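You operate a simulated robot arm through the tools that you are given. There is no shell and no other tool.

You run a simulated two-armed robot. Do the job below in one go: nothing can be reset, and whatever is moved stays where it is left.

## Task
Wipe and shut the sugar meter, cap the open juice cup and put it back.
Fine: wipe with the grey cloth and put it back; the cup between cups 26 and 29. Set down upright: short cup.
Where things are to end (x, y in the base frame): short cup within 40 mm of [710, 40].

It is judged by the outcome, as a careful person would: the job done as asked, and still so three seconds after it is handed in. It fails if anything else is knocked over, pushed out of place, dropped, spilled or broken. Lids that push on must go on centred and level and be pressed home; caps that screw on are set level and turned clockwise until they are tight. Flat cloth is picked up by pressing the open fingertips on it (5 to 10 N) and closing them slowly along it; thin cloth reads only 2 to 8 mm in the jaws.

## Robot
Two 7-joint arms with fingered hands on one trunk that stands fixed in place. Base frame: the origin is at the foot of the trunk, x ahead of it, y to its left, z up; the work surface is at about z = 882. Readings come in mm, degrees, newtons and seconds.
The left shoulder is at [70, 169, 1318], the right one opposite. With the tool pointing down near the work surface each hand reaches from about 100 to 660 mm from the base axis, measured 20 degrees to its own side. Payload 3.4 kg a hand.
Tool frame (each hand has its own): the origin (TCP) lies between the finger pads and is the grasp point; the fingertips stand 23 mm ahead of it; z points along the fingers, y is the line along which they close. The gripper opens to 116 mm. The gripper's body begins 65 mm behind the TCP. The gripper is a hand of 4 fingers: y runs from the thumb to the fingers, the wrist lies at [0, 0, -211] in the tool frame.
Orientation is told as [roll, pitch, yaw] about the base's x, y, z axes, in that order, counted from this pose: with the fingers straight down and closing along the base's y, the tool's x points along the base's -x, its y along +y and its z along -z.

## Interface
- The arms move only by the tool move_arm. It takes "left_steps", "right_steps" or both (then of equal length, played together; a hand with none holds still); each is a list of rows, each a list of 2 entries, a list of its own where there are three numbers: the shift along the tool's x, y, z in mm, then the turn, a rotation vector about the tool's x, y, z in degrees. In form: [[[x, y, z], [wx, wy, wz]], ...]. A call has 1 to 20 rows; each row shifts and turns the commanded pose from where the row before left it, along the tool's axes as they then stand. Each row takes 0.2 s and may step no farther than 50 mm and 8.6 degrees from the row before; otherwise, the whole call is refused. A pose out of reach is approached as far as the arm can. The call stops where the force on the tool passes 40 N (or 10 N more than at its start, if that is more) or the arm is blocked; 0.2 s more then pass. In this call time passes only in rows, and 0.2 s behind the last. It gives the time, the measured TCP pose, the force on the tool (base axes), the opening and the grip force at its end, in the units of the frame above (readings bear some noise), with the torque about the TCP (base axes, N m) and any sound that the robot's microphone picked up.
- Cameras (640 x 400 px; columns grow to the right, rows downward): "scene" is now at [124.7, 36.7, 1534.5]; the picture's right is [0.45, -0.89, -0.00], its down [-0.62, -0.32, -0.72] and it looks along [0.64, 0.32, -0.70] (base axes); focal length 221 px, centre (320, 200). "left" rides on the left gripper at [-68, 1, -90] in its tool frame; the picture's right is [-0.01, -1.00, 0.00], its down [0.80, -0.01, -0.61] and it looks along [0.61, -0.01, 0.80] (tool axes); focal length 251 px, centre (320, 200). "right" rides on the right gripper at [69, 1, -90] in its tool frame; the picture's right is [-0.01, 1.00, 0.00], its down [-0.80, -0.01, -0.61] and it looks along [-0.61, -0.01, 0.80] (tool axes); focal length 251 px, centre (320, 200). There is no depth. A picture from a camera that has moved, and an enlarged one, comes with that camera's place and axes in the base frame and with its lens.
- get_image(camera): a new picture of that camera. It takes no simulated time.
- lift_body(by): slides the trunk up (or, below 0, down) by that many mm; the arms and the scene camera ride with it, the base frame stays. It gives what a move gives, with no picture.
- finger_targets(finger1, finger2, finger3, thumb_bend, hand): sets how far each is bent, from 0 (flat) to 1 (curled in); at 0.3 the hand is open as for a grip, at 0.7 the pads meet at the TCP. One left out holds its place. A second passes; each finger stops where it meets its share of the squeeze, and holds until it gets a number again. It is the only way to open and close the hand. It gives what a move gives, with no picture; readings hold the bend of each and the force on the fingers (four entries, about 0 where the hand has none), thumb and palm.
- aim_head(pan, tilt): turns the head with the scene camera to pan (to the left, within 86 degrees either way) and tilt (down, from -29 to 69), counted from straight ahead of the robot. It gives what a move gives.
- close_up(camera, box): a new picture of the part [left, top, right, bottom] of that camera's present view, enlarged. It takes no simulated time.
- job_done(): hands the job in; it is judged then, once.

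Places have to be worked out from the pictures, the camera data and where the tool is seen. Open the grippers and draw the arms clear of the work before you hand the job in, unless the task says otherwise.

The tools are called after ">>>" by a JSON object that holds its "op" and its "data". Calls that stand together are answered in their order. move_arm: Moves the arms, as the interface text tells. Its arguments: {"type":"object","properties":{"left_steps":{"type":"array"},"right_steps":{"type":"array"}},"required":[]} The other tools are called the same way: lift_body (by) slides the trunk up or down; finger_targets (finger1, finger2, finger3, thumb_bend, hand) moves the fingers one by one; aim_head (pan, tilt) turns the head that bears the scene camera; get_image (camera) takes a picture; close_up (camera, box) takes an enlarged picture of a part of a camera's view; job_done () hands the job in.

At the start:

```text
clock: 0.0
left_ee_pos: [381.3, 307.1, 1352.2]
left_tcp_rot: [0.0, 0.0, 0.0]
left_contact_force: [0.3, 0.9, -0.2]
left_wrist_torque: [-0.02, 0.0, 0.01]
left_opening: 116.2
left_gripper_force: 0.0
left_shape: jaw
left_bend: [0.3, 0.3, 0.3, 0.3]
left_finger forces: [0.1, 0.0, 0.1, 0.1, 0.1, 0.0]
right_ee_pos: [450.5, -55.1, 1263.3]
right_tcp_rot: [0.0, 0.0, 0.1]
right_contact_force: [0.0, -0.3, -0.1]
right_wrist_torque: [-0.01, -0.01, 0.02]
right_opening: 116.2
right_gripper_force: 0.1
right_shape: jaw
right_bend: [0.3, 0.3, 0.3, 0.3]
right_finger forces: [0.0, 0.1, 0.0, 0.0, 0.0, 0.0]
trunk travel left (down, up): [-825.0, 115.0]
head pan, tilt: [26.8, 44.3]
```

scene: 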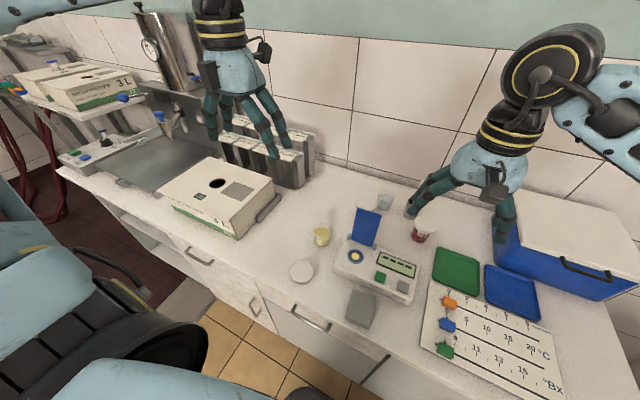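
right: 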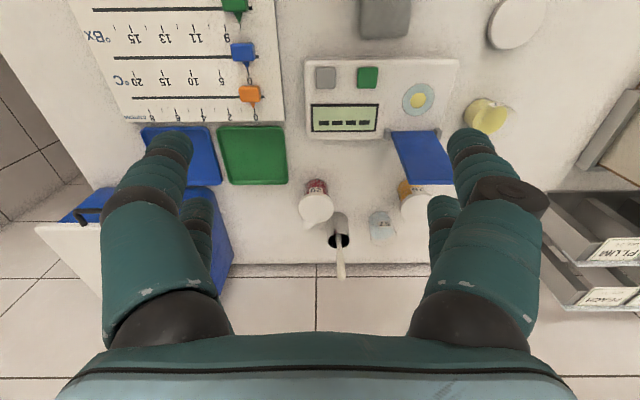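
left: 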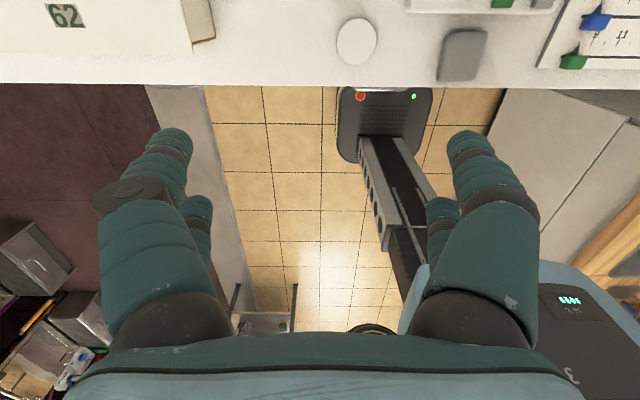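

The pictures show the counter with the sugar meter (blue lid open), a yellow open cup, a white lid, a grey cloth and cups beyond. I'll take enlarged views to identify everything.

>>> {"op": "close_up", "data": {"camera": "scene", "box": [270, 180, 450, 340]}}

>>> {"op": "close_up", "data": {"camera": "right", "box": [280, 0, 560, 180]}}

>>> {"op": "close_up", "data": {"camera": "right", "box": [280, 120, 480, 290]}}

```text
2.50 times, centred on (360, 260) of scene
camera zoom: at [124.7, 36.7, 1534.5], right [0.45, -0.89, 0.0], down [-0.62, -0.32, -0.72], along [0.64, 0.32, -0.7], focal length 553 px, centre (220, 50)
```

zoom: 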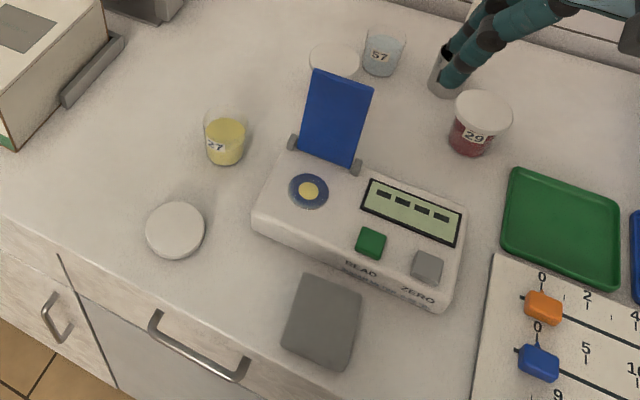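

```text
2.22 times, centred on (420, 90) of right
camera zoom: at [381.4, -54.7, 1353.8], right [0.01, 1.0, 0.0], down [0.8, -0.01, 0.61], along [0.61, -0.01, -0.8], focal length 559 px, centre (98, 444)
```

zoom: 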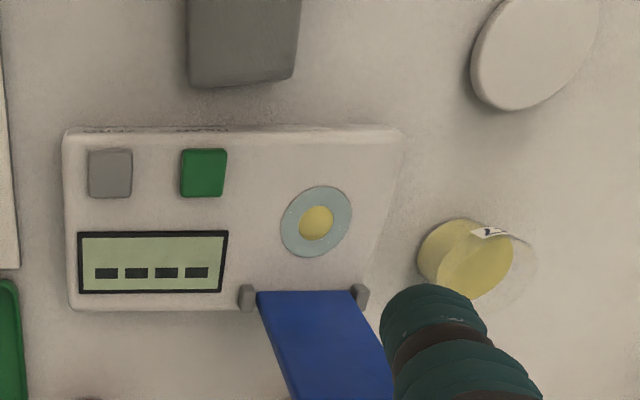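

```text
2.35 times, centred on (380, 205) of right
camera zoom: at [381.4, -54.7, 1353.8], right [0.01, 1.0, 0.0], down [0.8, -0.01, 0.61], along [0.61, -0.01, -0.8], focal length 592 px, centre (179, 188)
```

zoom: 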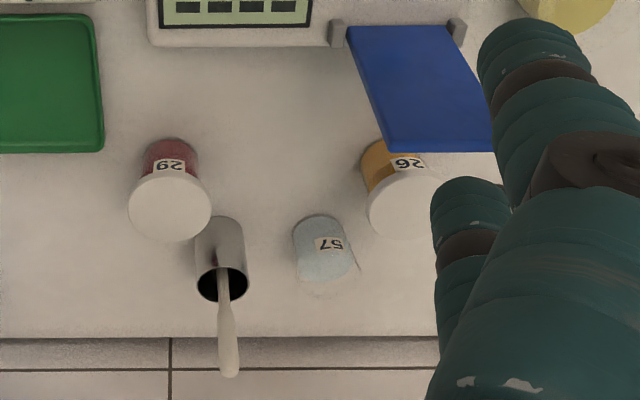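

Zooming in further on each object and on the hands for layout, to fix the positions of the cloth, lid, cup and meter.

>>> {"op": "close_up", "data": {"camera": "scene", "box": [280, 220, 360, 290]}}

>>> {"op": "close_up", "data": {"camera": "scene", "box": [330, 200, 430, 330]}}

>>> {"op": "close_up", "data": {"camera": "scene", "box": [350, 180, 450, 250]}}

>>> {"op": "close_up", "data": {"camera": "scene", "box": [180, 0, 320, 160]}}

>>> {"op": "close_up", "data": {"camera": "scene", "box": [400, 80, 560, 250]}}

>>> {"op": "close_up", "data": {"camera": "left", "box": [310, 0, 510, 110]}}

```text
5.71 times, centred on (320, 255) of scene
camera zoom: at [124.7, 36.7, 1534.5], right [0.45, -0.89, 0.0], down [-0.62, -0.32, -0.72], along [0.64, 0.32, -0.7], focal length 1264 px, centre (320, -114)
```

zoom: 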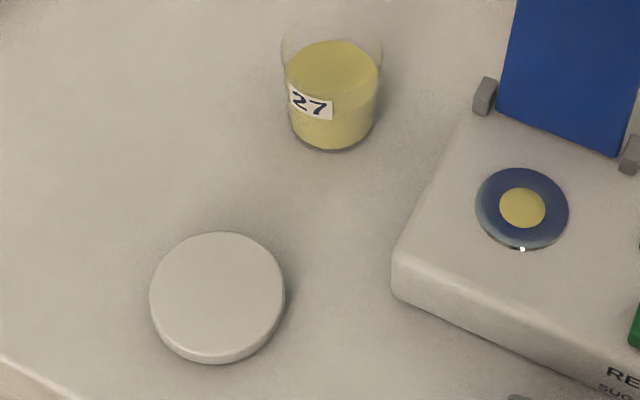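

```text
3.08 times, centred on (380, 265) of scene
camera zoom: at [124.7, 36.7, 1534.5], right [0.45, -0.89, 0.0], down [-0.62, -0.32, -0.72], along [0.64, 0.32, -0.7], focal length 680 px, centre (135, 0)
```

zoom: 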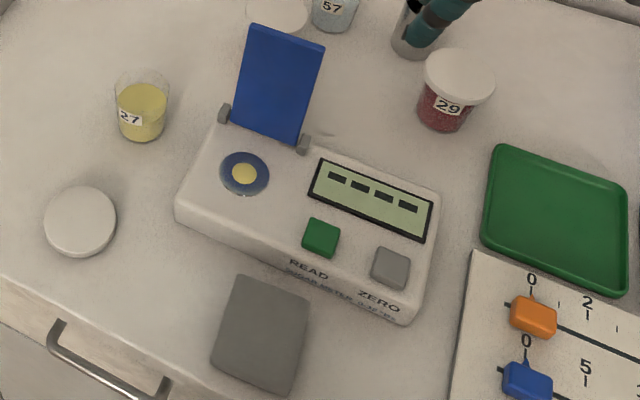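

```text
5.71 times, centred on (400, 215) of scene
camera zoom: at [124.7, 36.7, 1534.5], right [0.45, -0.89, 0.0], down [-0.62, -0.32, -0.72], along [0.64, 0.32, -0.7], focal length 1264 px, centre (-137, 114)
```

zoom: 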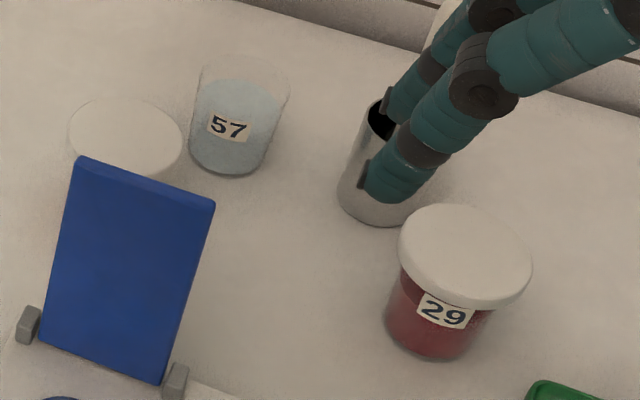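

```text
2.50 times, centred on (250, 80) of scene
camera zoom: at [124.7, 36.7, 1534.5], right [0.45, -0.89, 0.0], down [-0.62, -0.32, -0.72], along [0.64, 0.32, -0.7], focal length 553 px, centre (495, 500)
```

zoom: 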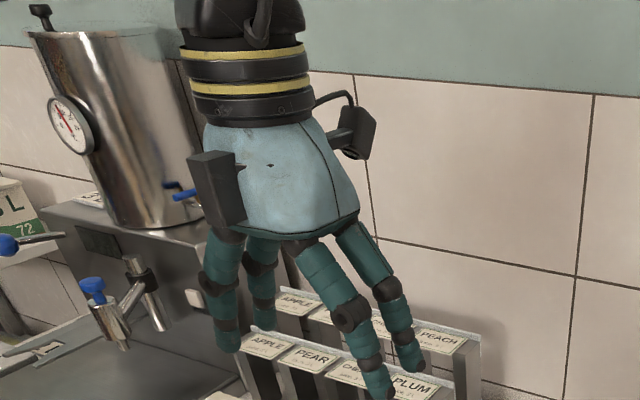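

```text
2.35 times, centred on (480, 165) of scene
camera zoom: at [124.7, 36.7, 1534.5], right [0.45, -0.89, 0.0], down [-0.62, -0.32, -0.72], along [0.64, 0.32, -0.7], focal length 520 px, centre (-56, 282)
```

zoom: 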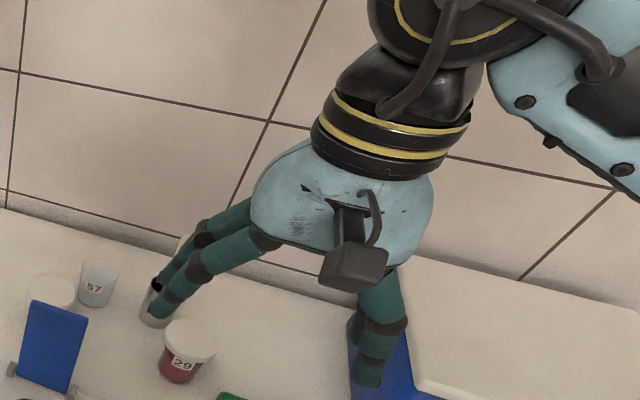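

```text
3.20 times, centred on (410, 55) of left
camera zoom: at [448.9, 308.0, 1441.2], right [0.01, -1.0, 0.0], down [-0.8, -0.01, 0.61], along [-0.61, -0.01, -0.8], focal length 805 px, centre (32, 664)
```

zoom: 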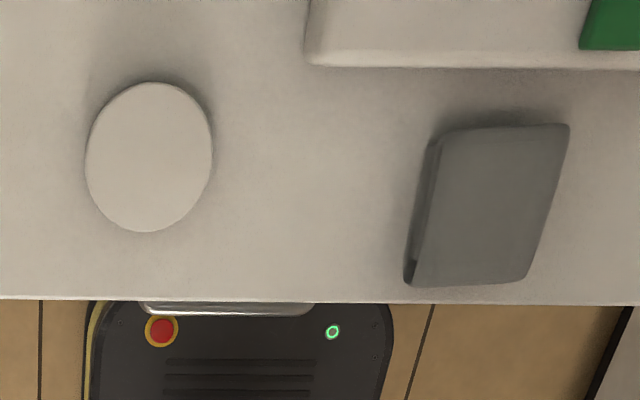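

The cloth (~80×73 mm) is at about (376, 34), the lid about (404, 240), cup 27 about (540, 235), the meter lens about (507, 103), and cups 26/29 at y≈134/−68, x≈708. I'll draw the right arm away to its side and bring the left hand above the cloth.

>>> {"op": "move_arm", "data": {"right_steps": [[[8, -45, 0], [0, 0, 0]], [[8, -45, 0], [0, 0, 0]], [[8, -45, 0], [0, 0, 0]], [[8, -45, 0], [0, 0, 0]], [[8, -45, 0], [0, 0, 0]], [[0, 0, 0], [0, 0, 0]], [[0, 0, 0], [0, 0, 0]]], "left_steps": [[[1, -40, 0], [0, 0, 0]], [[1, -40, 0], [0, 0, 0]], [[1, -40, 0], [0, 0, 0]], [[1, -40, 20], [0, 0, 0]], [[1, -40, 30], [0, 0, 0]], [[0, -40, 40], [0, 0, 0]], [[0, -33, 40], [0, 0, 0]]]}}

>>> {"op": "get_image", "data": {"camera": "left"}}

>>> {"op": "get_image", "data": {"camera": "scene"}}

>>> {"op": "get_image", "data": {"camera": "right"}}

```text
refused: row 6 steps farther than a row can; nothing moved
```

```text
taken
camera left: at [448.9, 308.0, 1441.2], right [0.01, -1.0, 0.0], down [-0.8, -0.01, 0.61], along [-0.61, -0.01, -0.8], focal length 251 px, centre (320, 200)
```

left: 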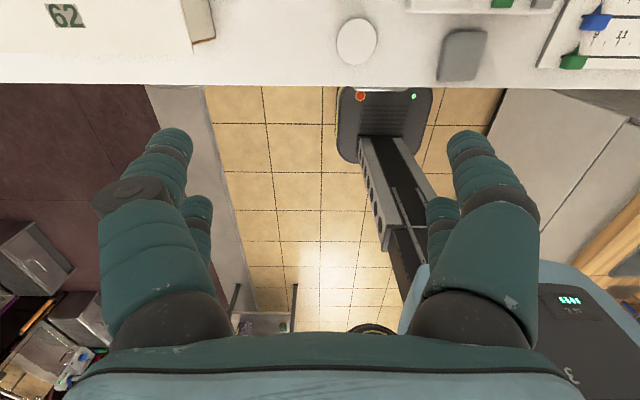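

```text
taken
camera scene: at [124.7, 36.7, 1534.5], right [0.45, -0.89, 0.0], down [-0.62, -0.32, -0.72], along [0.64, 0.32, -0.7], focal length 221 px, centre (320, 200)
```

scene: 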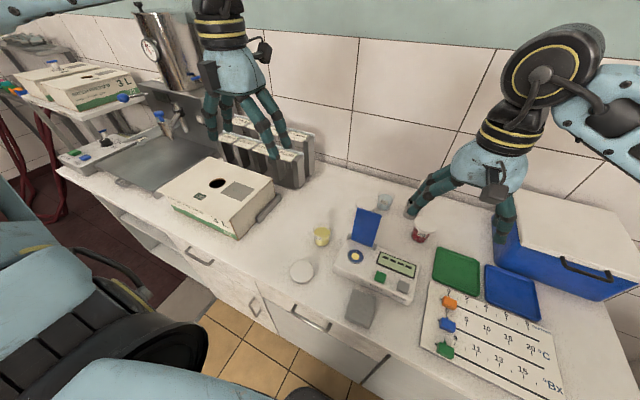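

```text
taken
camera right: at [381.4, -54.7, 1353.8], right [0.01, 1.0, 0.0], down [0.8, -0.01, 0.61], along [0.61, -0.01, -0.8], focal length 251 px, centre (320, 200)
```

right: 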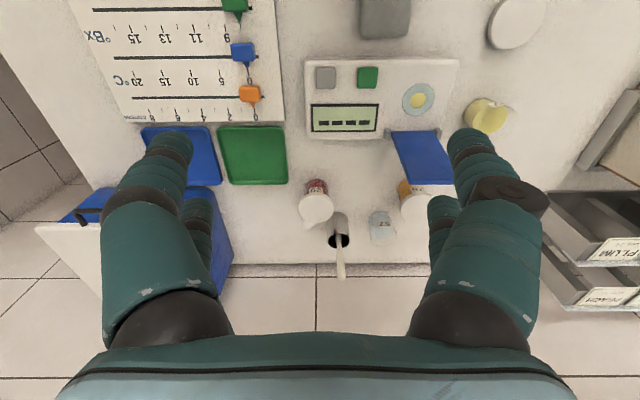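

The call was refused because a row exceeded 50 mm; nothing moved. Repeating with smaller rows.

>>> {"op": "move_arm", "data": {"right_steps": [[[8, -45, 0], [0, 0, 0]], [[8, -45, 0], [0, 0, 0]], [[8, -45, 0], [0, 0, 0]], [[8, -45, 0], [0, 0, 0]], [[8, -45, 0], [0, 0, 0]], [[0, 0, 0], [0, 0, 0]], [[0, 0, 0], [0, 0, 0]], [[0, 0, 0], [0, 0, 0]], [[0, 0, 0], [0, 0, 0]], [[0, 0, 0], [0, 0, 0]]], "left_steps": [[[1, -40, 0], [0, 0, 0]], [[1, -40, 0], [0, 0, 0]], [[1, -40, 0], [0, 0, 0]], [[1, -40, 20], [0, 0, 0]], [[1, -40, 20], [0, 0, 0]], [[0, -36, 30], [0, 0, 0]], [[0, -37, 30], [0, 0, 0]], [[0, 0, 45], [0, 0, 0]], [[0, 0, 45], [0, 0, 0]], [[0, 0, 0], [0, 0, 0]]]}}

>>> {"op": "get_image", "data": {"camera": "left"}}

>>> {"op": "get_image", "data": {"camera": "scene"}}

>>> {"op": "get_image", "data": {"camera": "right"}}

```text
clock: 2.2
left_ee_pos: [374.4, 79.9, 1200.1]
left_tcp_rot: [0.0, -0.1, 0.2]
left_contact_force: [-0.6, 0.7, -0.1]
left_wrist_torque: [0.02, 0.01, 0.0]
left_opening: 115.8
left_gripper_force: 0.1
left_shape: jaw
left_bend: [0.3, 0.3, 0.3, 0.3]
left_finger forces: [0.1, 0.0, 0.0, 0.0, 0.0, 0.0]
left hand out of reach, approached as far as the arm can: row 6, 7
right_ee_pos: [409.9, -278.8, 1263.7]
right_tcp_rot: [0.0, -0.1, 0.0]
right_contact_force: [-0.2, -0.1, -0.2]
right_wrist_torque: [-0.02, -0.03, -0.04]
right_opening: 115.8
right_gripper_force: 0.2
right_shape: jaw
right_bend: [0.3, 0.3, 0.3, 0.3]
right_finger forces: [0.1, 0.0, 0.1, 0.0, 0.1, 0.0]
trunk travel left (down, up): [-825.0, 115.0]
head pan, tilt: [26.8, 44.3]
```

```text
taken
camera left: at [442.1, 80.4, 1288.8], right [0.01, -1.0, 0.0], down [-0.8, -0.01, 0.61], along [-0.61, -0.01, -0.8], focal length 251 px, centre (320, 200)
```

left: 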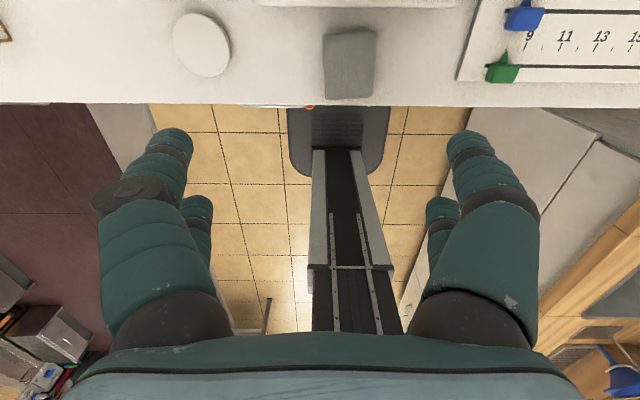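

```text
taken
camera scene: at [124.3, 37.2, 1534.6], right [0.45, -0.89, 0.0], down [-0.62, -0.32, -0.72], along [0.64, 0.32, -0.7], focal length 221 px, centre (320, 200)
```

scene: 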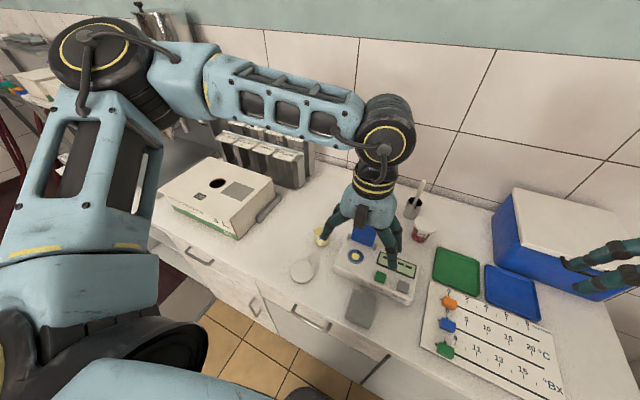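

```text
taken
camera right: at [340.9, -279.7, 1353.7], right [0.01, 1.0, 0.0], down [0.79, -0.01, 0.61], along [0.61, -0.01, -0.79], focal length 251 px, centre (320, 200)
```

right: 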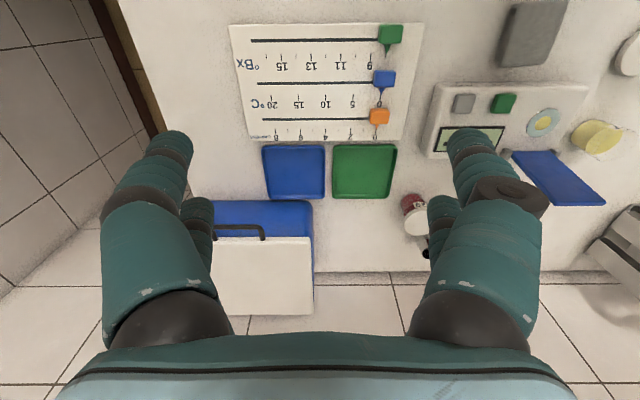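

The left arm stopped short at y≈80 during rows 6–7. I'll hold a few rows to see where it settles before continuing.

>>> {"op": "move_arm", "data": {"left_steps": [[[0, 0, 0], [0, 0, 0]], [[0, 0, 0], [0, 0, 0]], [[0, 0, 0], [0, 0, 0]]]}}

```text
clock: 3.0
left_ee_pos: [374.0, 79.2, 1199.3]
left_tcp_rot: [0.0, -0.1, 0.2]
left_contact_force: [0.2, 0.6, 0.2]
left_wrist_torque: [-0.01, -0.03, 0.02]
left_opening: 116.1
left_gripper_force: 0.1
left_shape: jaw
left_bend: [0.3, 0.3, 0.3, 0.3]
left_finger forces: [0.1, 0.1, 0.1, 0.0, 0.0, 0.1]
right_ee_pos: [410.4, -280.7, 1264.8]
right_tcp_rot: [0.1, 0.0, 0.1]
right_contact_force: [-0.4, -0.3, -0.4]
right_wrist_torque: [-0.02, -0.01, 0.04]
right_opening: 115.9
right_gripper_force: 0.0
right_shape: jaw
right_bend: [0.3, 0.3, 0.3, 0.3]
right_finger forces: [0.1, 0.0, 0.0, 0.0, 0.1, 0.0]
trunk travel left (down, up): [-825.0, 115.0]
head pan, tilt: [26.8, 44.3]
```

The arm is settled at (374, 79, 1199); the commanded pose was clamped there. I'll continue down and sideways toward above the cloth.

>>> {"op": "move_arm", "data": {"left_steps": [[[0, 0, 45], [0, 0, 0]], [[0, -11, 45], [0, 0, 0]], [[0, -11, 45], [0, 0, 0]], [[0, -11, 40], [0, 0, 0]], [[0, -11, 0], [0, 0, 0]], [[0, 0, 0], [0, 0, 0]]]}}

>>> {"op": "get_image", "data": {"camera": "left"}}

>>> {"op": "close_up", "data": {"camera": "scene", "box": [270, 180, 450, 340]}}

```text
clock: 4.4
left_ee_pos: [360.1, 98.9, 1053.3]
left_tcp_rot: [-0.1, 0.0, 0.1]
left_contact_force: [0.6, -0.3, 0.3]
left_wrist_torque: [-0.02, -0.01, 0.01]
left_opening: 116.0
left_gripper_force: 0.0
left_shape: jaw
left_bend: [0.3, 0.3, 0.3, 0.3]
left_finger forces: [0.0, 0.1, 0.1, 0.1, 0.0, 0.0]
left hand out of reach, approached as far as the arm can: row 2, 3, 4, 5
right_ee_pos: [410.4, -280.9, 1264.1]
right_tcp_rot: [0.1, 0.0, 0.0]
right_contact_force: [-0.2, -1.2, -0.2]
right_wrist_torque: [-0.01, 0.0, 0.03]
right_opening: 116.1
right_gripper_force: 0.1
right_shape: jaw
right_bend: [0.3, 0.3, 0.3, 0.3]
right_finger forces: [0.0, 0.1, 0.1, 0.0, 0.1, 0.0]
trunk travel left (down, up): [-825.0, 115.0]
head pan, tilt: [26.8, 44.3]
```

```text
taken
camera left: at [427.5, 100.6, 1143.7], right [0.01, -1.0, 0.0], down [-0.8, -0.01, 0.61], along [-0.61, -0.01, -0.8], focal length 251 px, centre (320, 200)
```

left: 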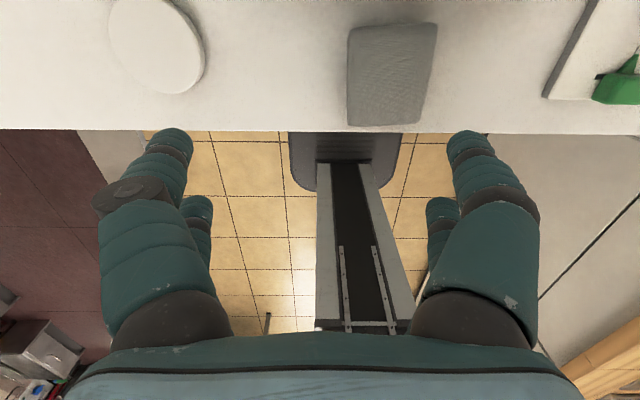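

```text
2.50 times, centred on (360, 260) of scene
camera zoom: at [124.3, 36.5, 1534.6], right [0.45, -0.89, 0.0], down [-0.62, -0.32, -0.72], along [0.64, 0.32, -0.7], focal length 553 px, centre (220, 50)
```

zoom: 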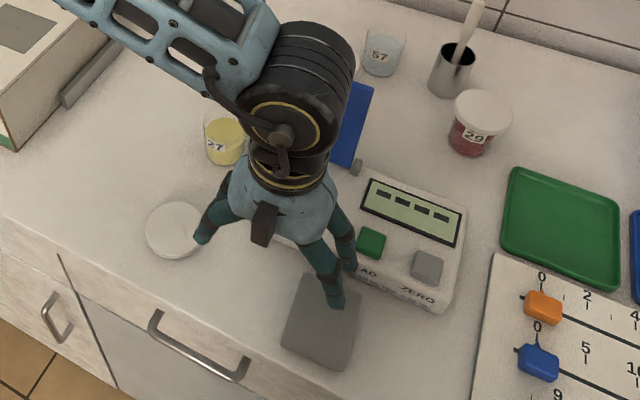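

The left arm stalls near y≈99 at this height. I'll try going lower first, then inward, in small steps, since reach is quoted near the work surface.

>>> {"op": "move_arm", "data": {"left_steps": [[[0, 0, 30], [0, 0, 0]], [[0, 0, 30], [0, 0, 0]], [[0, -10, 10], [0, 0, 0]], [[0, -10, 0], [0, 0, 0]], [[0, -10, 0], [0, 0, 0]], [[0, -10, 0], [0, 0, 0]], [[0, 0, 0], [0, 0, 0]]]}}

>>> {"op": "get_image", "data": {"camera": "scene"}}

```text
clock: 6.0
left_ee_pos: [346.6, 116.0, 1023.4]
left_tcp_rot: [0.0, 0.0, 0.1]
left_contact_force: [0.4, 0.2, -0.2]
left_wrist_torque: [-0.01, 0.03, 0.0]
left_opening: 116.0
left_gripper_force: 0.0
left_shape: jaw
left_bend: [0.3, 0.3, 0.3, 0.3]
left_finger forces: [0.0, 0.0, 0.0, 0.0, 0.0, 0.0]
left hand out of reach, approached as far as the arm can: row 1, 2, 3, 4, 5, 6
right_ee_pos: [410.9, -280.4, 1263.3]
right_tcp_rot: [0.1, 0.0, 0.0]
right_contact_force: [0.4, 0.7, 0.1]
right_wrist_torque: [0.03, 0.0, 0.02]
right_opening: 116.3
right_gripper_force: 0.1
right_shape: jaw
right_bend: [0.3, 0.3, 0.3, 0.3]
right_finger forces: [0.0, 0.0, 0.1, 0.0, 0.0, 0.1]
trunk travel left (down, up): [-825.0, 115.0]
head pan, tilt: [26.8, 44.3]
```

```text
taken
camera scene: at [124.7, 36.6, 1534.5], right [0.45, -0.89, 0.0], down [-0.62, -0.32, -0.72], along [0.64, 0.32, -0.7], focal length 221 px, centre (320, 200)
```

scene: 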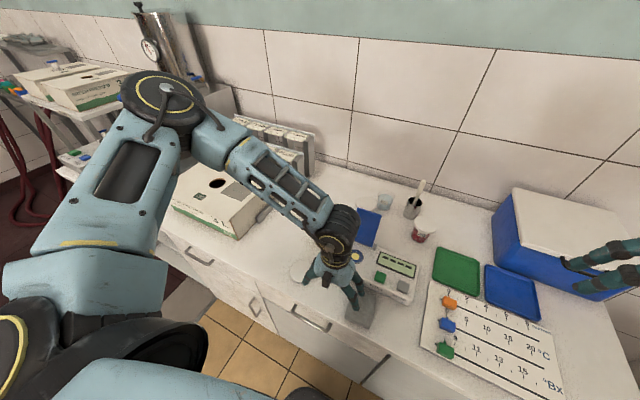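

Moving down pushes the hand outward, which looks like a joint limit rather than distance. I'll back up a little and try yawing the hand clockwise to relieve the wrist.

>>> {"op": "move_arm", "data": {"left_steps": [[[-10, 10, -30], [0, 0, 0]], [[-10, 10, -30], [0, 0, 0]], [[0, 0, 0], [0, 0, 8]], [[0, 0, 0], [0, 0, 8]], [[0, 0, 0], [0, 0, 8]], [[0, 0, 0], [0, 0, 8]], [[0, 0, 30], [0, 0, 0]], [[0, 0, 30], [0, 0, 0]], [[0, 0, 30], [0, 0, 0]], [[0, 0, 30], [0, 0, 0]]]}}

```text
clock: 8.2
left_ee_pos: [362.4, 154.4, 978.2]
left_tcp_rot: [0.0, -0.2, -31.9]
left_contact_force: [0.2, -0.5, 0.3]
left_wrist_torque: [-0.02, -0.05, -0.04]
left_opening: 116.0
left_gripper_force: 0.0
left_shape: jaw
left_bend: [0.3, 0.3, 0.3, 0.3]
left_finger forces: [0.0, 0.1, 0.1, 0.0, 0.0, 0.1]
left hand out of reach, approached as far as the arm can: row 9, 10
right_ee_pos: [409.0, -280.1, 1264.0]
right_tcp_rot: [0.0, 0.0, 0.1]
right_contact_force: [-0.4, -0.6, 0.9]
right_wrist_torque: [0.02, 0.01, -0.02]
right_opening: 115.9
right_gripper_force: 0.0
right_shape: jaw
right_bend: [0.3, 0.3, 0.3, 0.3]
right_finger forces: [0.0, 0.0, 0.0, 0.0, 0.0, 0.0]
trunk travel left (down, up): [-825.0, 115.0]
head pan, tilt: [26.8, 44.3]
```

Still limited around z≈978. I'll look at the arm's posture from the scene camera.

>>> {"op": "get_image", "data": {"camera": "scene"}}

>>> {"op": "aim_head", "data": {"pan": 50, "tilt": 45}}

>>> {"op": "get_image", "data": {"camera": "scene"}}

```text
taken
camera scene: at [124.5, 37.2, 1534.5], right [0.45, -0.89, 0.0], down [-0.62, -0.32, -0.72], along [0.64, 0.32, -0.7], focal length 221 px, centre (320, 200)
```

scene: 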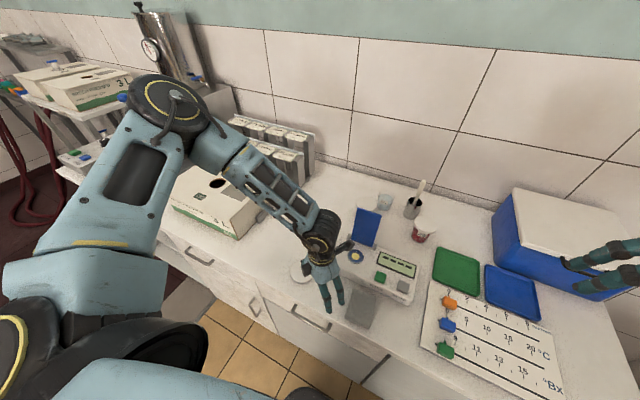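

```text
clock: 9.1
left_ee_pos: [361.2, 154.9, 979.0]
left_tcp_rot: [0.0, -0.1, -31.9]
left_contact_force: [0.9, 1.2, 0.2]
left_wrist_torque: [0.01, 0.02, 0.02]
left_opening: 116.1
left_gripper_force: 0.1
left_shape: jaw
left_bend: [0.3, 0.3, 0.3, 0.3]
left_finger forces: [0.1, 0.0, 0.1, 0.0, 0.1, 0.0]
right_ee_pos: [409.8, -279.3, 1263.9]
right_tcp_rot: [-0.1, 0.0, 0.0]
right_contact_force: [0.3, -0.2, -0.9]
right_wrist_torque: [-0.02, -0.01, -0.03]
right_opening: 115.7
right_gripper_force: 0.0
right_shape: jaw
right_bend: [0.3, 0.3, 0.3, 0.3]
right_finger forces: [0.0, 0.1, 0.0, 0.0, 0.0, 0.1]
trunk travel left (down, up): [-825.0, 115.0]
head pan, tilt: [50.0, 45.0]
```

```text
taken
camera scene: at [104.0, 61.8, 1533.5], right [0.77, -0.64, 0.0], down [-0.46, -0.54, -0.71], along [0.45, 0.54, -0.71], focal length 221 px, centre (320, 200)
```

scene: 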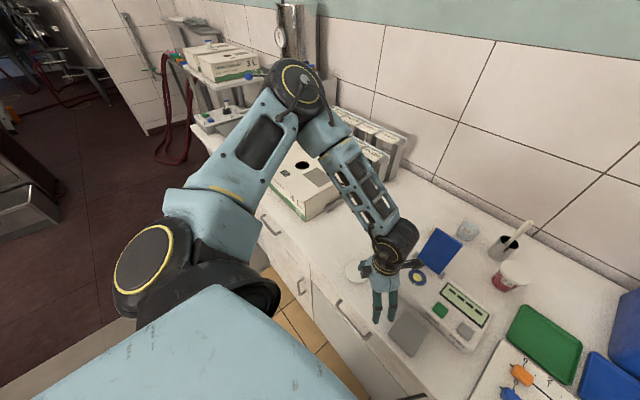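

The elbow sits forward-left and high, so the posture is path-dependent. I'll rise, extend forward over free space between lid and meter, come lower there and un-yaw to see whether a better posture results.

>>> {"op": "move_arm", "data": {"left_steps": [[[0, 0, -40], [0, 0, 0]], [[0, 0, -45], [0, 0, -8]], [[-40, 0, 0], [0, 0, -8]], [[-40, 0, 0], [0, 0, -8]], [[-40, 0, 0], [0, 0, -8]], [[0, 0, 40], [0, 0, 0]], [[0, 0, 40], [0, 0, 0]], [[0, 0, 0], [0, 0, 0]]]}}

>>> {"op": "get_image", "data": {"camera": "scene"}}

```text
clock: 10.9
left_ee_pos: [446.0, 164.9, 1012.9]
left_tcp_rot: [-0.1, -0.1, 0.1]
left_contact_force: [-0.7, -0.7, 0.1]
left_wrist_torque: [-0.01, 0.02, -0.01]
left_opening: 115.9
left_gripper_force: 0.0
left_shape: jaw
left_bend: [0.3, 0.3, 0.3, 0.3]
left_finger forces: [0.1, 0.1, 0.0, 0.0, 0.0, 0.1]
left hand out of reach, approached as far as the arm can: row 5, 6, 7
right_ee_pos: [410.2, -280.6, 1263.7]
right_tcp_rot: [0.0, 0.0, 0.0]
right_contact_force: [0.7, 0.1, 0.3]
right_wrist_torque: [0.01, -0.03, 0.04]
right_opening: 116.1
right_gripper_force: 0.1
right_shape: jaw
right_bend: [0.3, 0.3, 0.3, 0.3]
right_finger forces: [0.0, 0.0, 0.0, 0.1, 0.0, 0.0]
trunk travel left (down, up): [-825.0, 115.0]
head pan, tilt: [50.0, 45.0]
```

```text
taken
camera scene: at [103.4, 61.7, 1533.5], right [0.77, -0.64, 0.0], down [-0.45, -0.54, -0.71], along [0.45, 0.54, -0.71], focal length 221 px, centre (320, 200)
```

scene: 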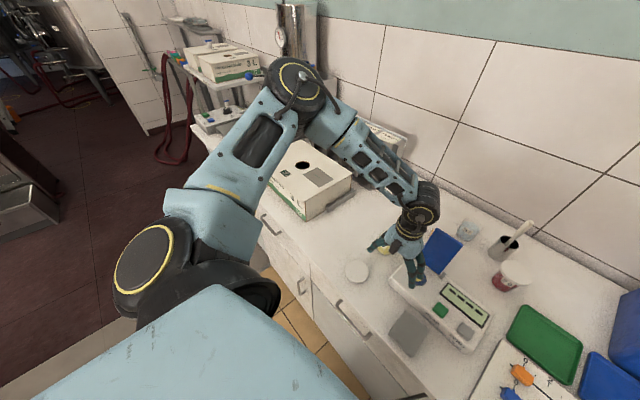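

Lowering again stalls here at yaw 0, while at yaw −32° it got lower, so a wrist joint seems to limit. I'll yaw −48° here and try going down again.

>>> {"op": "move_arm", "data": {"left_steps": [[[0, 0, 0], [0, 0, 8]], [[0, 0, 0], [0, 0, 8]], [[0, 0, 0], [0, 0, 8]], [[0, 0, 0], [0, 0, 8]], [[0, 0, 0], [0, 0, 8]], [[0, 0, 0], [0, 0, 8]], [[0, 0, 20], [0, 0, 0]], [[0, 0, 20], [0, 0, 0]], [[0, 0, 0], [0, 0, 0]]]}}

>>> {"op": "get_image", "data": {"camera": "scene"}}

```text
clock: 12.9
left_ee_pos: [435.8, 179.9, 986.8]
left_tcp_rot: [0.0, 0.0, -48.0]
left_contact_force: [0.6, 0.7, -0.7]
left_wrist_torque: [0.04, 0.02, -0.02]
left_opening: 115.7
left_gripper_force: 0.1
left_shape: jaw
left_bend: [0.3, 0.3, 0.3, 0.3]
left_finger forces: [0.1, 0.0, 0.0, 0.0, 0.1, 0.1]
left hand out of reach, approached as far as the arm can: row 7, 8
right_ee_pos: [411.0, -280.8, 1264.0]
right_tcp_rot: [0.1, -0.1, 0.0]
right_contact_force: [0.5, 0.0, 0.1]
right_wrist_torque: [-0.01, 0.01, -0.02]
right_opening: 115.8
right_gripper_force: 0.0
right_shape: jaw
right_bend: [0.3, 0.3, 0.3, 0.3]
right_finger forces: [0.1, 0.0, 0.0, 0.1, 0.0, 0.1]
trunk travel left (down, up): [-825.0, 115.0]
head pan, tilt: [50.0, 45.0]
```

```text
taken
camera scene: at [103.9, 61.7, 1533.5], right [0.77, -0.64, 0.0], down [-0.45, -0.54, -0.71], along [0.45, 0.54, -0.71], focal length 221 px, centre (320, 200)
```

scene: 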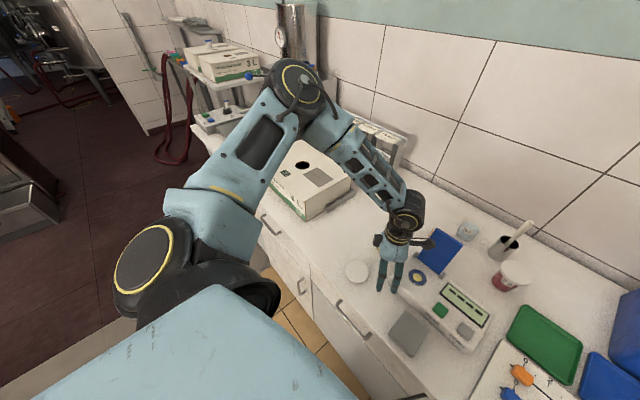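

The hand slides as if the elbow (well above shoulder height) cannot drop further, so the fix is lowering the trunk. I'll raise both hands first, undo the yaw, then lower the trunk in stages while watching.

>>> {"op": "move_arm", "data": {"left_steps": [[[0, 0, -45], [0, 0, 0]], [[0, 0, -45], [0, 0, -8]], [[0, 0, -45], [0, 0, -8]], [[0, 0, -45], [0, 0, -8]], [[0, 0, -45], [0, 0, -8]], [[0, 0, -35], [0, 0, -8]], [[0, 0, 0], [0, 0, -8]], [[0, 0, 0], [0, 0, 0]]], "right_steps": [[[0, 0, -30], [0, 0, 0]], [[0, 0, -30], [0, 0, 0]], [[0, 0, -30], [0, 0, 0]], [[0, 0, 0], [0, 0, 0]], [[0, 0, 0], [0, 0, 0]], [[0, 0, 0], [0, 0, 0]], [[0, 0, 0], [0, 0, 0]], [[0, 0, 0], [0, 0, 0]]]}}

>>> {"op": "lift_body", "data": {"by": -120}}

>>> {"op": "aim_head", "data": {"pan": 10, "tilt": 40}}

>>> {"op": "get_image", "data": {"camera": "scene"}}

```text
clock: 14.7
left_ee_pos: [435.1, 181.3, 1247.4]
left_tcp_rot: [-0.1, 0.0, 0.2]
left_contact_force: [-0.2, 0.1, 0.0]
left_wrist_torque: [-0.01, -0.01, -0.02]
left_opening: 116.0
left_gripper_force: 0.0
left_shape: jaw
left_bend: [0.3, 0.3, 0.3, 0.3]
left_finger forces: [0.1, 0.0, 0.1, 0.0, 0.0, 0.0]
right_ee_pos: [411.0, -280.1, 1353.7]
right_tcp_rot: [-0.1, 0.0, 0.0]
right_contact_force: [0.0, -0.2, -0.5]
right_wrist_torque: [-0.03, 0.02, -0.01]
right_opening: 115.7
right_gripper_force: 0.1
right_shape: jaw
right_bend: [0.3, 0.3, 0.3, 0.3]
right_finger forces: [0.0, 0.0, 0.0, 0.0, 0.1, 0.0]
trunk travel left (down, up): [-825.0, 115.0]
head pan, tilt: [50.0, 45.0]
```

```text
clock: 16.2
left_ee_pos: [434.4, 181.4, 1127.0]
left_tcp_rot: [0.0, -0.1, 0.2]
left_contact_force: [0.0, 0.3, 0.4]
left_wrist_torque: [-0.01, 0.02, -0.03]
left_opening: 116.0
left_gripper_force: 0.0
left_shape: jaw
left_bend: [0.3, 0.3, 0.3, 0.3]
left_finger forces: [0.0, 0.0, 0.0, 0.1, 0.0, 0.0]
right_ee_pos: [410.8, -278.2, 1233.8]
right_tcp_rot: [0.1, -0.1, 0.0]
right_contact_force: [-0.6, 0.2, 0.0]
right_wrist_torque: [0.02, 0.0, -0.02]
right_opening: 116.0
right_gripper_force: 0.0
right_shape: jaw
right_bend: [0.3, 0.3, 0.3, 0.3]
right_finger forces: [0.1, 0.0, 0.0, 0.1, 0.0, 0.0]
trunk travel left (down, up): [-705.0, 235.0]
head pan, tilt: [50.0, 45.0]
```

```text
clock: 17.2
left_ee_pos: [435.1, 180.2, 1128.2]
left_tcp_rot: [0.1, -0.1, 0.1]
left_contact_force: [0.0, -0.9, -0.1]
left_wrist_torque: [0.0, 0.0, 0.01]
left_opening: 116.1
left_gripper_force: 0.1
left_shape: jaw
left_bend: [0.3, 0.3, 0.3, 0.3]
left_finger forces: [0.1, 0.1, 0.1, 0.0, 0.1, 0.1]
right_ee_pos: [411.9, -278.1, 1233.5]
right_tcp_rot: [0.1, 0.0, 0.0]
right_contact_force: [0.0, 0.0, 0.3]
right_wrist_torque: [0.0, 0.06, 0.0]
right_opening: 115.8
right_gripper_force: 0.1
right_shape: jaw
right_bend: [0.3, 0.3, 0.3, 0.3]
right_finger forces: [0.0, 0.1, 0.1, 0.0, 0.0, 0.1]
trunk travel left (down, up): [-705.0, 235.0]
head pan, tilt: [10.0, 40.0]
```

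```text
taken
camera scene: at [135.3, 14.5, 1420.7], right [0.17, -0.98, 0.0], down [-0.63, -0.11, -0.77], along [0.75, 0.13, -0.64], focal length 221 px, centre (320, 200)
```

scene: 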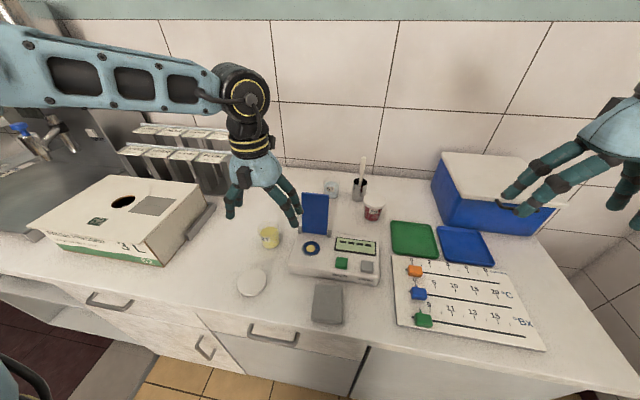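

Clear so far. Lowering the trunk a further 110 mm.

>>> {"op": "lift_body", "data": {"by": -110}}

>>> {"op": "move_arm", "data": {"left_steps": [[[10, -30, 0], [0, 0, 0]], [[10, -30, 0], [0, 0, 0]], [[10, -30, 0], [0, 0, 0]], [[20, -30, 0], [0, 0, 0]], [[10, -25, 0], [0, 0, 0]], [[0, 0, 0], [0, 0, 0]]]}}

>>> {"op": "get_image", "data": {"camera": "scene"}}

>>> {"op": "get_image", "data": {"camera": "left"}}

>>> {"op": "get_image", "data": {"camera": "right"}}

```text
clock: 18.7
left_ee_pos: [434.2, 180.7, 1017.9]
left_tcp_rot: [0.0, -0.2, 0.1]
left_contact_force: [0.5, 0.5, -0.8]
left_wrist_torque: [0.01, 0.02, 0.02]
left_opening: 115.9
left_gripper_force: 0.1
left_shape: jaw
left_bend: [0.3, 0.3, 0.3, 0.3]
left_finger forces: [0.0, 0.1, 0.0, 0.1, 0.0, 0.1]
right_ee_pos: [410.7, -278.5, 1124.2]
right_tcp_rot: [0.0, 0.0, 0.0]
right_contact_force: [-0.1, 0.9, 1.1]
right_wrist_torque: [0.02, 0.03, 0.01]
right_opening: 115.9
right_gripper_force: 0.1
right_shape: jaw
right_bend: [0.3, 0.3, 0.3, 0.3]
right_finger forces: [0.0, 0.1, 0.0, 0.0, 0.1, 0.0]
trunk travel left (down, up): [-595.0, 345.0]
head pan, tilt: [10.0, 40.0]
```

```text
clock: 20.1
left_ee_pos: [372.2, 71.0, 1018.6]
left_tcp_rot: [0.0, 0.0, 0.1]
left_contact_force: [-0.5, -0.2, 0.8]
left_wrist_torque: [-0.05, 0.02, -0.04]
left_opening: 116.1
left_gripper_force: 0.1
left_shape: jaw
left_bend: [0.3, 0.3, 0.3, 0.3]
left_finger forces: [0.0, 0.0, 0.0, 0.0, 0.0, 0.0]
left hand out of reach, approached as far as the arm can: row 4, 5
right_ee_pos: [411.7, -278.7, 1123.9]
right_tcp_rot: [0.0, 0.0, 0.0]
right_contact_force: [-0.9, -0.7, -0.2]
right_wrist_torque: [-0.01, -0.01, -0.02]
right_opening: 115.9
right_gripper_force: 0.0
right_shape: jaw
right_bend: [0.3, 0.3, 0.3, 0.3]
right_finger forces: [0.0, 0.1, 0.1, 0.0, 0.0, 0.1]
trunk travel left (down, up): [-595.0, 345.0]
head pan, tilt: [10.0, 40.0]
```

```text
taken
camera scene: at [136.0, 14.3, 1310.7], right [0.17, -0.98, 0.0], down [-0.63, -0.11, -0.77], along [0.75, 0.13, -0.64], focal length 221 px, centre (320, 200)
```

scene: 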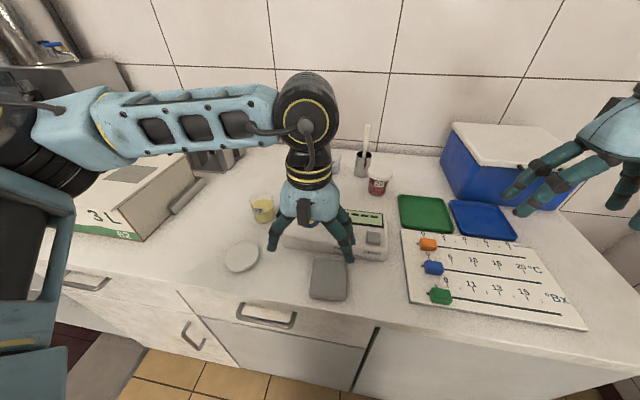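

```text
taken
camera left: at [440.9, 71.5, 1108.3], right [0.01, -1.0, 0.0], down [-0.8, -0.01, 0.61], along [-0.61, -0.01, -0.8], focal length 251 px, centre (320, 200)
```

left: 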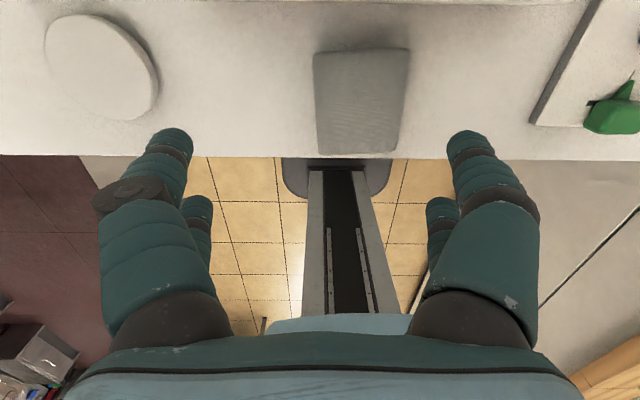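

```text
taken
camera right: at [342.5, -279.3, 1213.4], right [0.01, 1.0, 0.0], down [0.8, -0.01, 0.61], along [0.61, -0.01, -0.8], focal length 251 px, centre (320, 200)
```

right: 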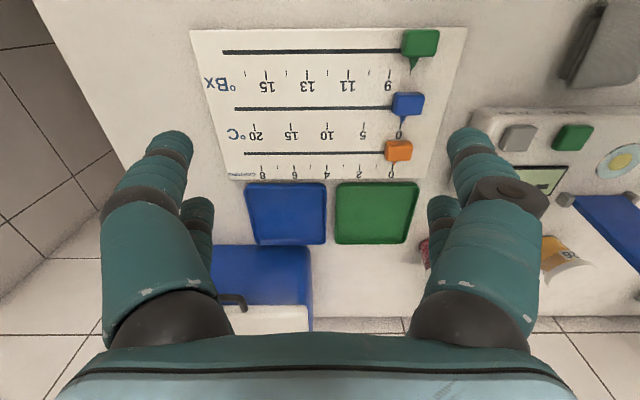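

Reach inward now stalls at y≈71 at yaw 0. I'll yaw clockwise ~32° and try to move the remaining 35 mm.

>>> {"op": "move_arm", "data": {"left_steps": [[[0, 0, 0], [0, 0, 8]], [[0, 0, 0], [0, 0, 8]], [[0, 0, 0], [0, 0, 8]], [[0, 0, 0], [0, 0, 8]], [[-6, -10, 0], [0, 0, 0]], [[-6, -10, 0], [0, 0, 0]], [[-6, -10, 0], [0, 0, 0]], [[0, 0, 0], [0, 0, 0]]]}}

```text
clock: 21.9
left_ee_pos: [373.1, 70.9, 1018.7]
left_tcp_rot: [0.0, 0.1, -31.9]
left_contact_force: [-0.2, -0.6, 0.8]
left_wrist_torque: [0.0, 0.02, -0.03]
left_opening: 115.7
left_gripper_force: 0.3
left_shape: jaw
left_bend: [0.3, 0.3, 0.3, 0.3]
left_finger forces: [0.0, 0.0, 0.0, 0.0, 0.1, 0.1]
left hand out of reach, approached as far as the arm can: row 5, 6, 7
right_ee_pos: [410.6, -278.9, 1124.8]
right_tcp_rot: [0.0, 0.0, 0.1]
right_contact_force: [0.9, -0.1, 0.0]
right_wrist_torque: [-0.04, 0.0, 0.01]
right_opening: 115.8
right_gripper_force: 0.0
right_shape: jaw
right_bend: [0.3, 0.3, 0.3, 0.3]
right_finger forces: [0.0, 0.1, 0.0, 0.0, 0.1, 0.1]
trunk travel left (down, up): [-595.0, 345.0]
head pan, tilt: [10.0, 40.0]
```

Yaw makes no difference, so it's the upper-arm posture that limits inward reach; tilting the hand will cover the remaining distance. First I'll test the finger layout by bending only the thumb and finger1 and viewing.

>>> {"op": "finger_targets", "data": {"hand": "left", "thumb_bend": 0.5}}

>>> {"op": "get_image", "data": {"camera": "left"}}

>>> {"op": "finger_targets", "data": {"hand": "left", "finger1": 0.5}}

>>> {"op": "get_image", "data": {"camera": "left"}}

```text
clock: 22.9
left_ee_pos: [371.9, 71.3, 1019.3]
left_tcp_rot: [-0.1, 0.0, -31.9]
left_contact_force: [-0.1, 0.4, 0.1]
left_wrist_torque: [0.0, 0.04, 0.0]
left_opening: 88.1
left_gripper_force: 0.1
left_shape: fingers
left_bend: [0.3, 0.3, 0.3, 0.5]
left_finger forces: [0.1, 0.1, 0.0, 0.0, 0.1, 0.0]
right_ee_pos: [410.9, -278.4, 1123.9]
right_tcp_rot: [0.0, 0.0, -0.1]
right_contact_force: [0.5, 0.9, 0.8]
right_wrist_torque: [-0.04, 0.0, 0.04]
right_opening: 115.8
right_gripper_force: 0.0
right_shape: jaw
right_bend: [0.3, 0.3, 0.3, 0.3]
right_finger forces: [0.1, 0.0, 0.0, 0.0, 0.0, 0.1]
trunk travel left (down, up): [-595.0, 345.0]
head pan, tilt: [10.0, 40.0]
```

```text
taken
camera left: at [430.3, 35.1, 1108.6], right [-0.52, -0.85, 0.0], down [-0.68, 0.41, 0.61], along [-0.52, 0.32, -0.8], focal length 251 px, centre (320, 200)
```

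left: 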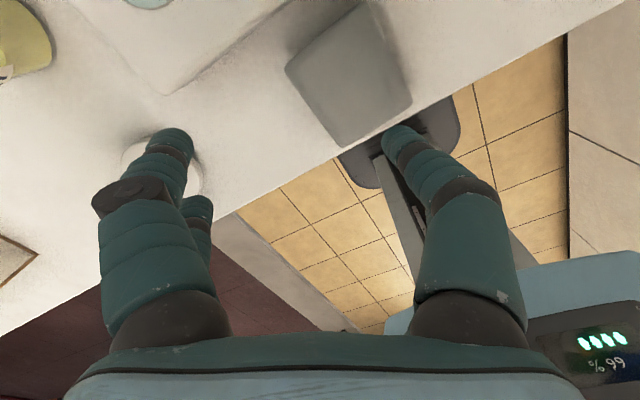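

```text
clock: 23.9
left_ee_pos: [373.0, 71.1, 1019.5]
left_tcp_rot: [-0.1, 0.0, -31.9]
left_contact_force: [-0.5, -0.3, 0.1]
left_wrist_torque: [0.02, 0.02, -0.02]
left_opening: 59.1
left_gripper_force: 0.0
left_shape: fingers
left_bend: [0.5, 0.3, 0.3, 0.5]
left_finger forces: [0.0, 0.0, 0.0, 0.1, 0.0, 0.0]
right_ee_pos: [410.7, -279.7, 1123.7]
right_tcp_rot: [0.0, 0.0, 0.1]
right_contact_force: [0.3, 1.0, 0.1]
right_wrist_torque: [0.02, -0.01, 0.0]
right_opening: 115.9
right_gripper_force: 0.0
right_shape: jaw
right_bend: [0.3, 0.3, 0.3, 0.3]
right_finger forces: [0.0, 0.0, 0.1, 0.0, 0.1, 0.0]
trunk travel left (down, up): [-595.0, 345.0]
head pan, tilt: [10.0, 40.0]
```

```text
taken
camera left: at [430.3, 35.1, 1108.6], right [-0.52, -0.85, 0.0], down [-0.68, 0.41, 0.61], along [-0.52, 0.32, -0.8], focal length 251 px, centre (320, 200)
```

left: 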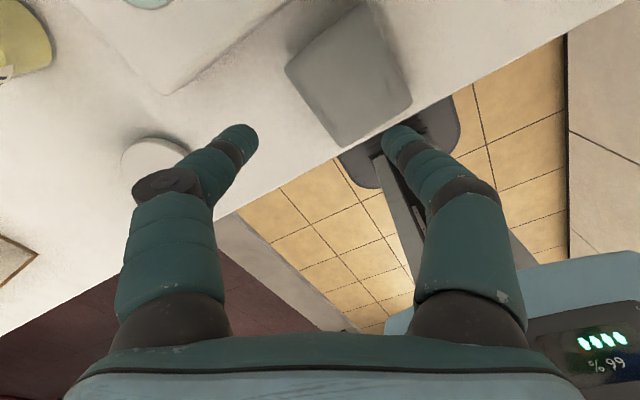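

Fingers on one side move with finger1 and the other side with the thumb; opening behaves as stated (0.5/0.5 → 59 mm). I'll set all to 0.5, yaw to about −90°, and tilt the fingers ~16° toward −y.

>>> {"op": "finger_targets", "data": {"hand": "left", "finger1": 0.5, "finger2": 0.5, "finger3": 0.5, "thumb_bend": 0.5}}

>>> {"op": "move_arm", "data": {"left_steps": [[[0, 0, 0], [0, 0, 8]], [[0, 0, 0], [0, 0, 8]], [[0, 0, 0], [0, 0, 8]], [[0, 0, 0], [0, 0, 8]], [[0, 0, 0], [0, 0, 8]], [[0, 0, 0], [0, 0, 8]], [[0, 0, 0], [0, 0, 8]], [[0, 0, 0], [0, 0, 2]], [[0, 0, 0], [0, -8, 0]], [[0, 0, 0], [0, -8, 0]], [[0, 0, 0], [0, 0, 0]]]}}

>>> {"op": "get_image", "data": {"camera": "left"}}

>>> {"op": "get_image", "data": {"camera": "scene"}}

```text
clock: 24.9
left_ee_pos: [372.9, 70.9, 1019.1]
left_tcp_rot: [0.0, 0.0, -31.9]
left_contact_force: [-0.1, 0.6, -0.7]
left_wrist_torque: [0.03, 0.0, 0.01]
left_opening: 58.9
left_gripper_force: 0.1
left_shape: fingers
left_bend: [0.5, 0.5, 0.5, 0.5]
left_finger forces: [0.0, 0.0, 0.0, 0.1, 0.0, 0.1]
right_ee_pos: [411.7, -280.0, 1123.8]
right_tcp_rot: [0.0, 0.1, 0.0]
right_contact_force: [-0.1, -0.1, -0.4]
right_wrist_torque: [-0.04, -0.03, 0.01]
right_opening: 115.9
right_gripper_force: 0.0
right_shape: jaw
right_bend: [0.3, 0.3, 0.3, 0.3]
right_finger forces: [0.1, 0.0, 0.0, 0.1, 0.0, 0.0]
trunk travel left (down, up): [-595.0, 345.0]
head pan, tilt: [10.0, 40.0]
```

```text
clock: 27.3
left_ee_pos: [372.7, 70.1, 1018.8]
left_tcp_rot: [0.1, -15.9, -90.0]
left_contact_force: [0.3, 0.3, 0.0]
left_wrist_torque: [0.01, 0.0, 0.01]
left_opening: 58.8
left_gripper_force: 0.0
left_shape: fingers
left_bend: [0.5, 0.5, 0.5, 0.5]
left_finger forces: [0.0, 0.1, 0.0, 0.0, 0.0, 0.0]
right_ee_pos: [411.3, -279.9, 1123.8]
right_tcp_rot: [0.2, 0.0, 0.0]
right_contact_force: [-0.4, 0.0, -0.1]
right_wrist_torque: [0.0, 0.01, 0.02]
right_opening: 116.0
right_gripper_force: 0.0
right_shape: jaw
right_bend: [0.3, 0.3, 0.3, 0.3]
right_finger forces: [0.1, 0.0, 0.0, 0.0, 0.0, 0.0]
trunk travel left (down, up): [-595.0, 345.0]
head pan, tilt: [10.0, 40.0]
```

```text
taken
camera left: at [372.5, 29.0, 1123.6], right [-1.0, -0.01, 0.0], down [-0.01, 0.93, 0.36], along [-0.01, 0.36, -0.93], focal length 251 px, centre (320, 200)
```

left: 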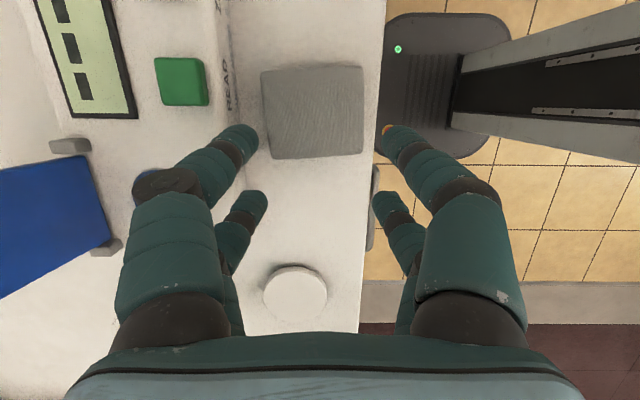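

```text
taken
camera scene: at [135.7, 13.6, 1310.7], right [0.17, -0.98, 0.0], down [-0.63, -0.11, -0.77], along [0.75, 0.13, -0.64], focal length 221 px, centre (320, 200)
```

scene: 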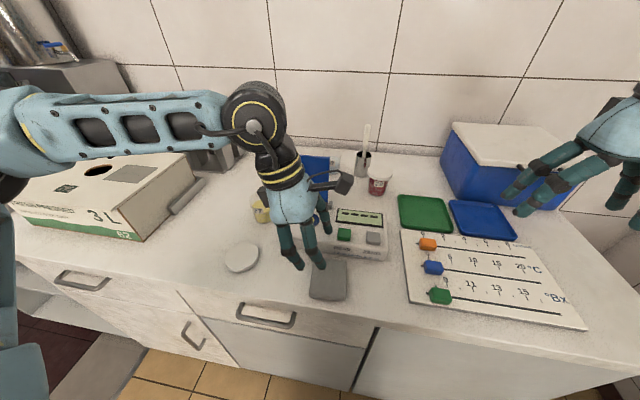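

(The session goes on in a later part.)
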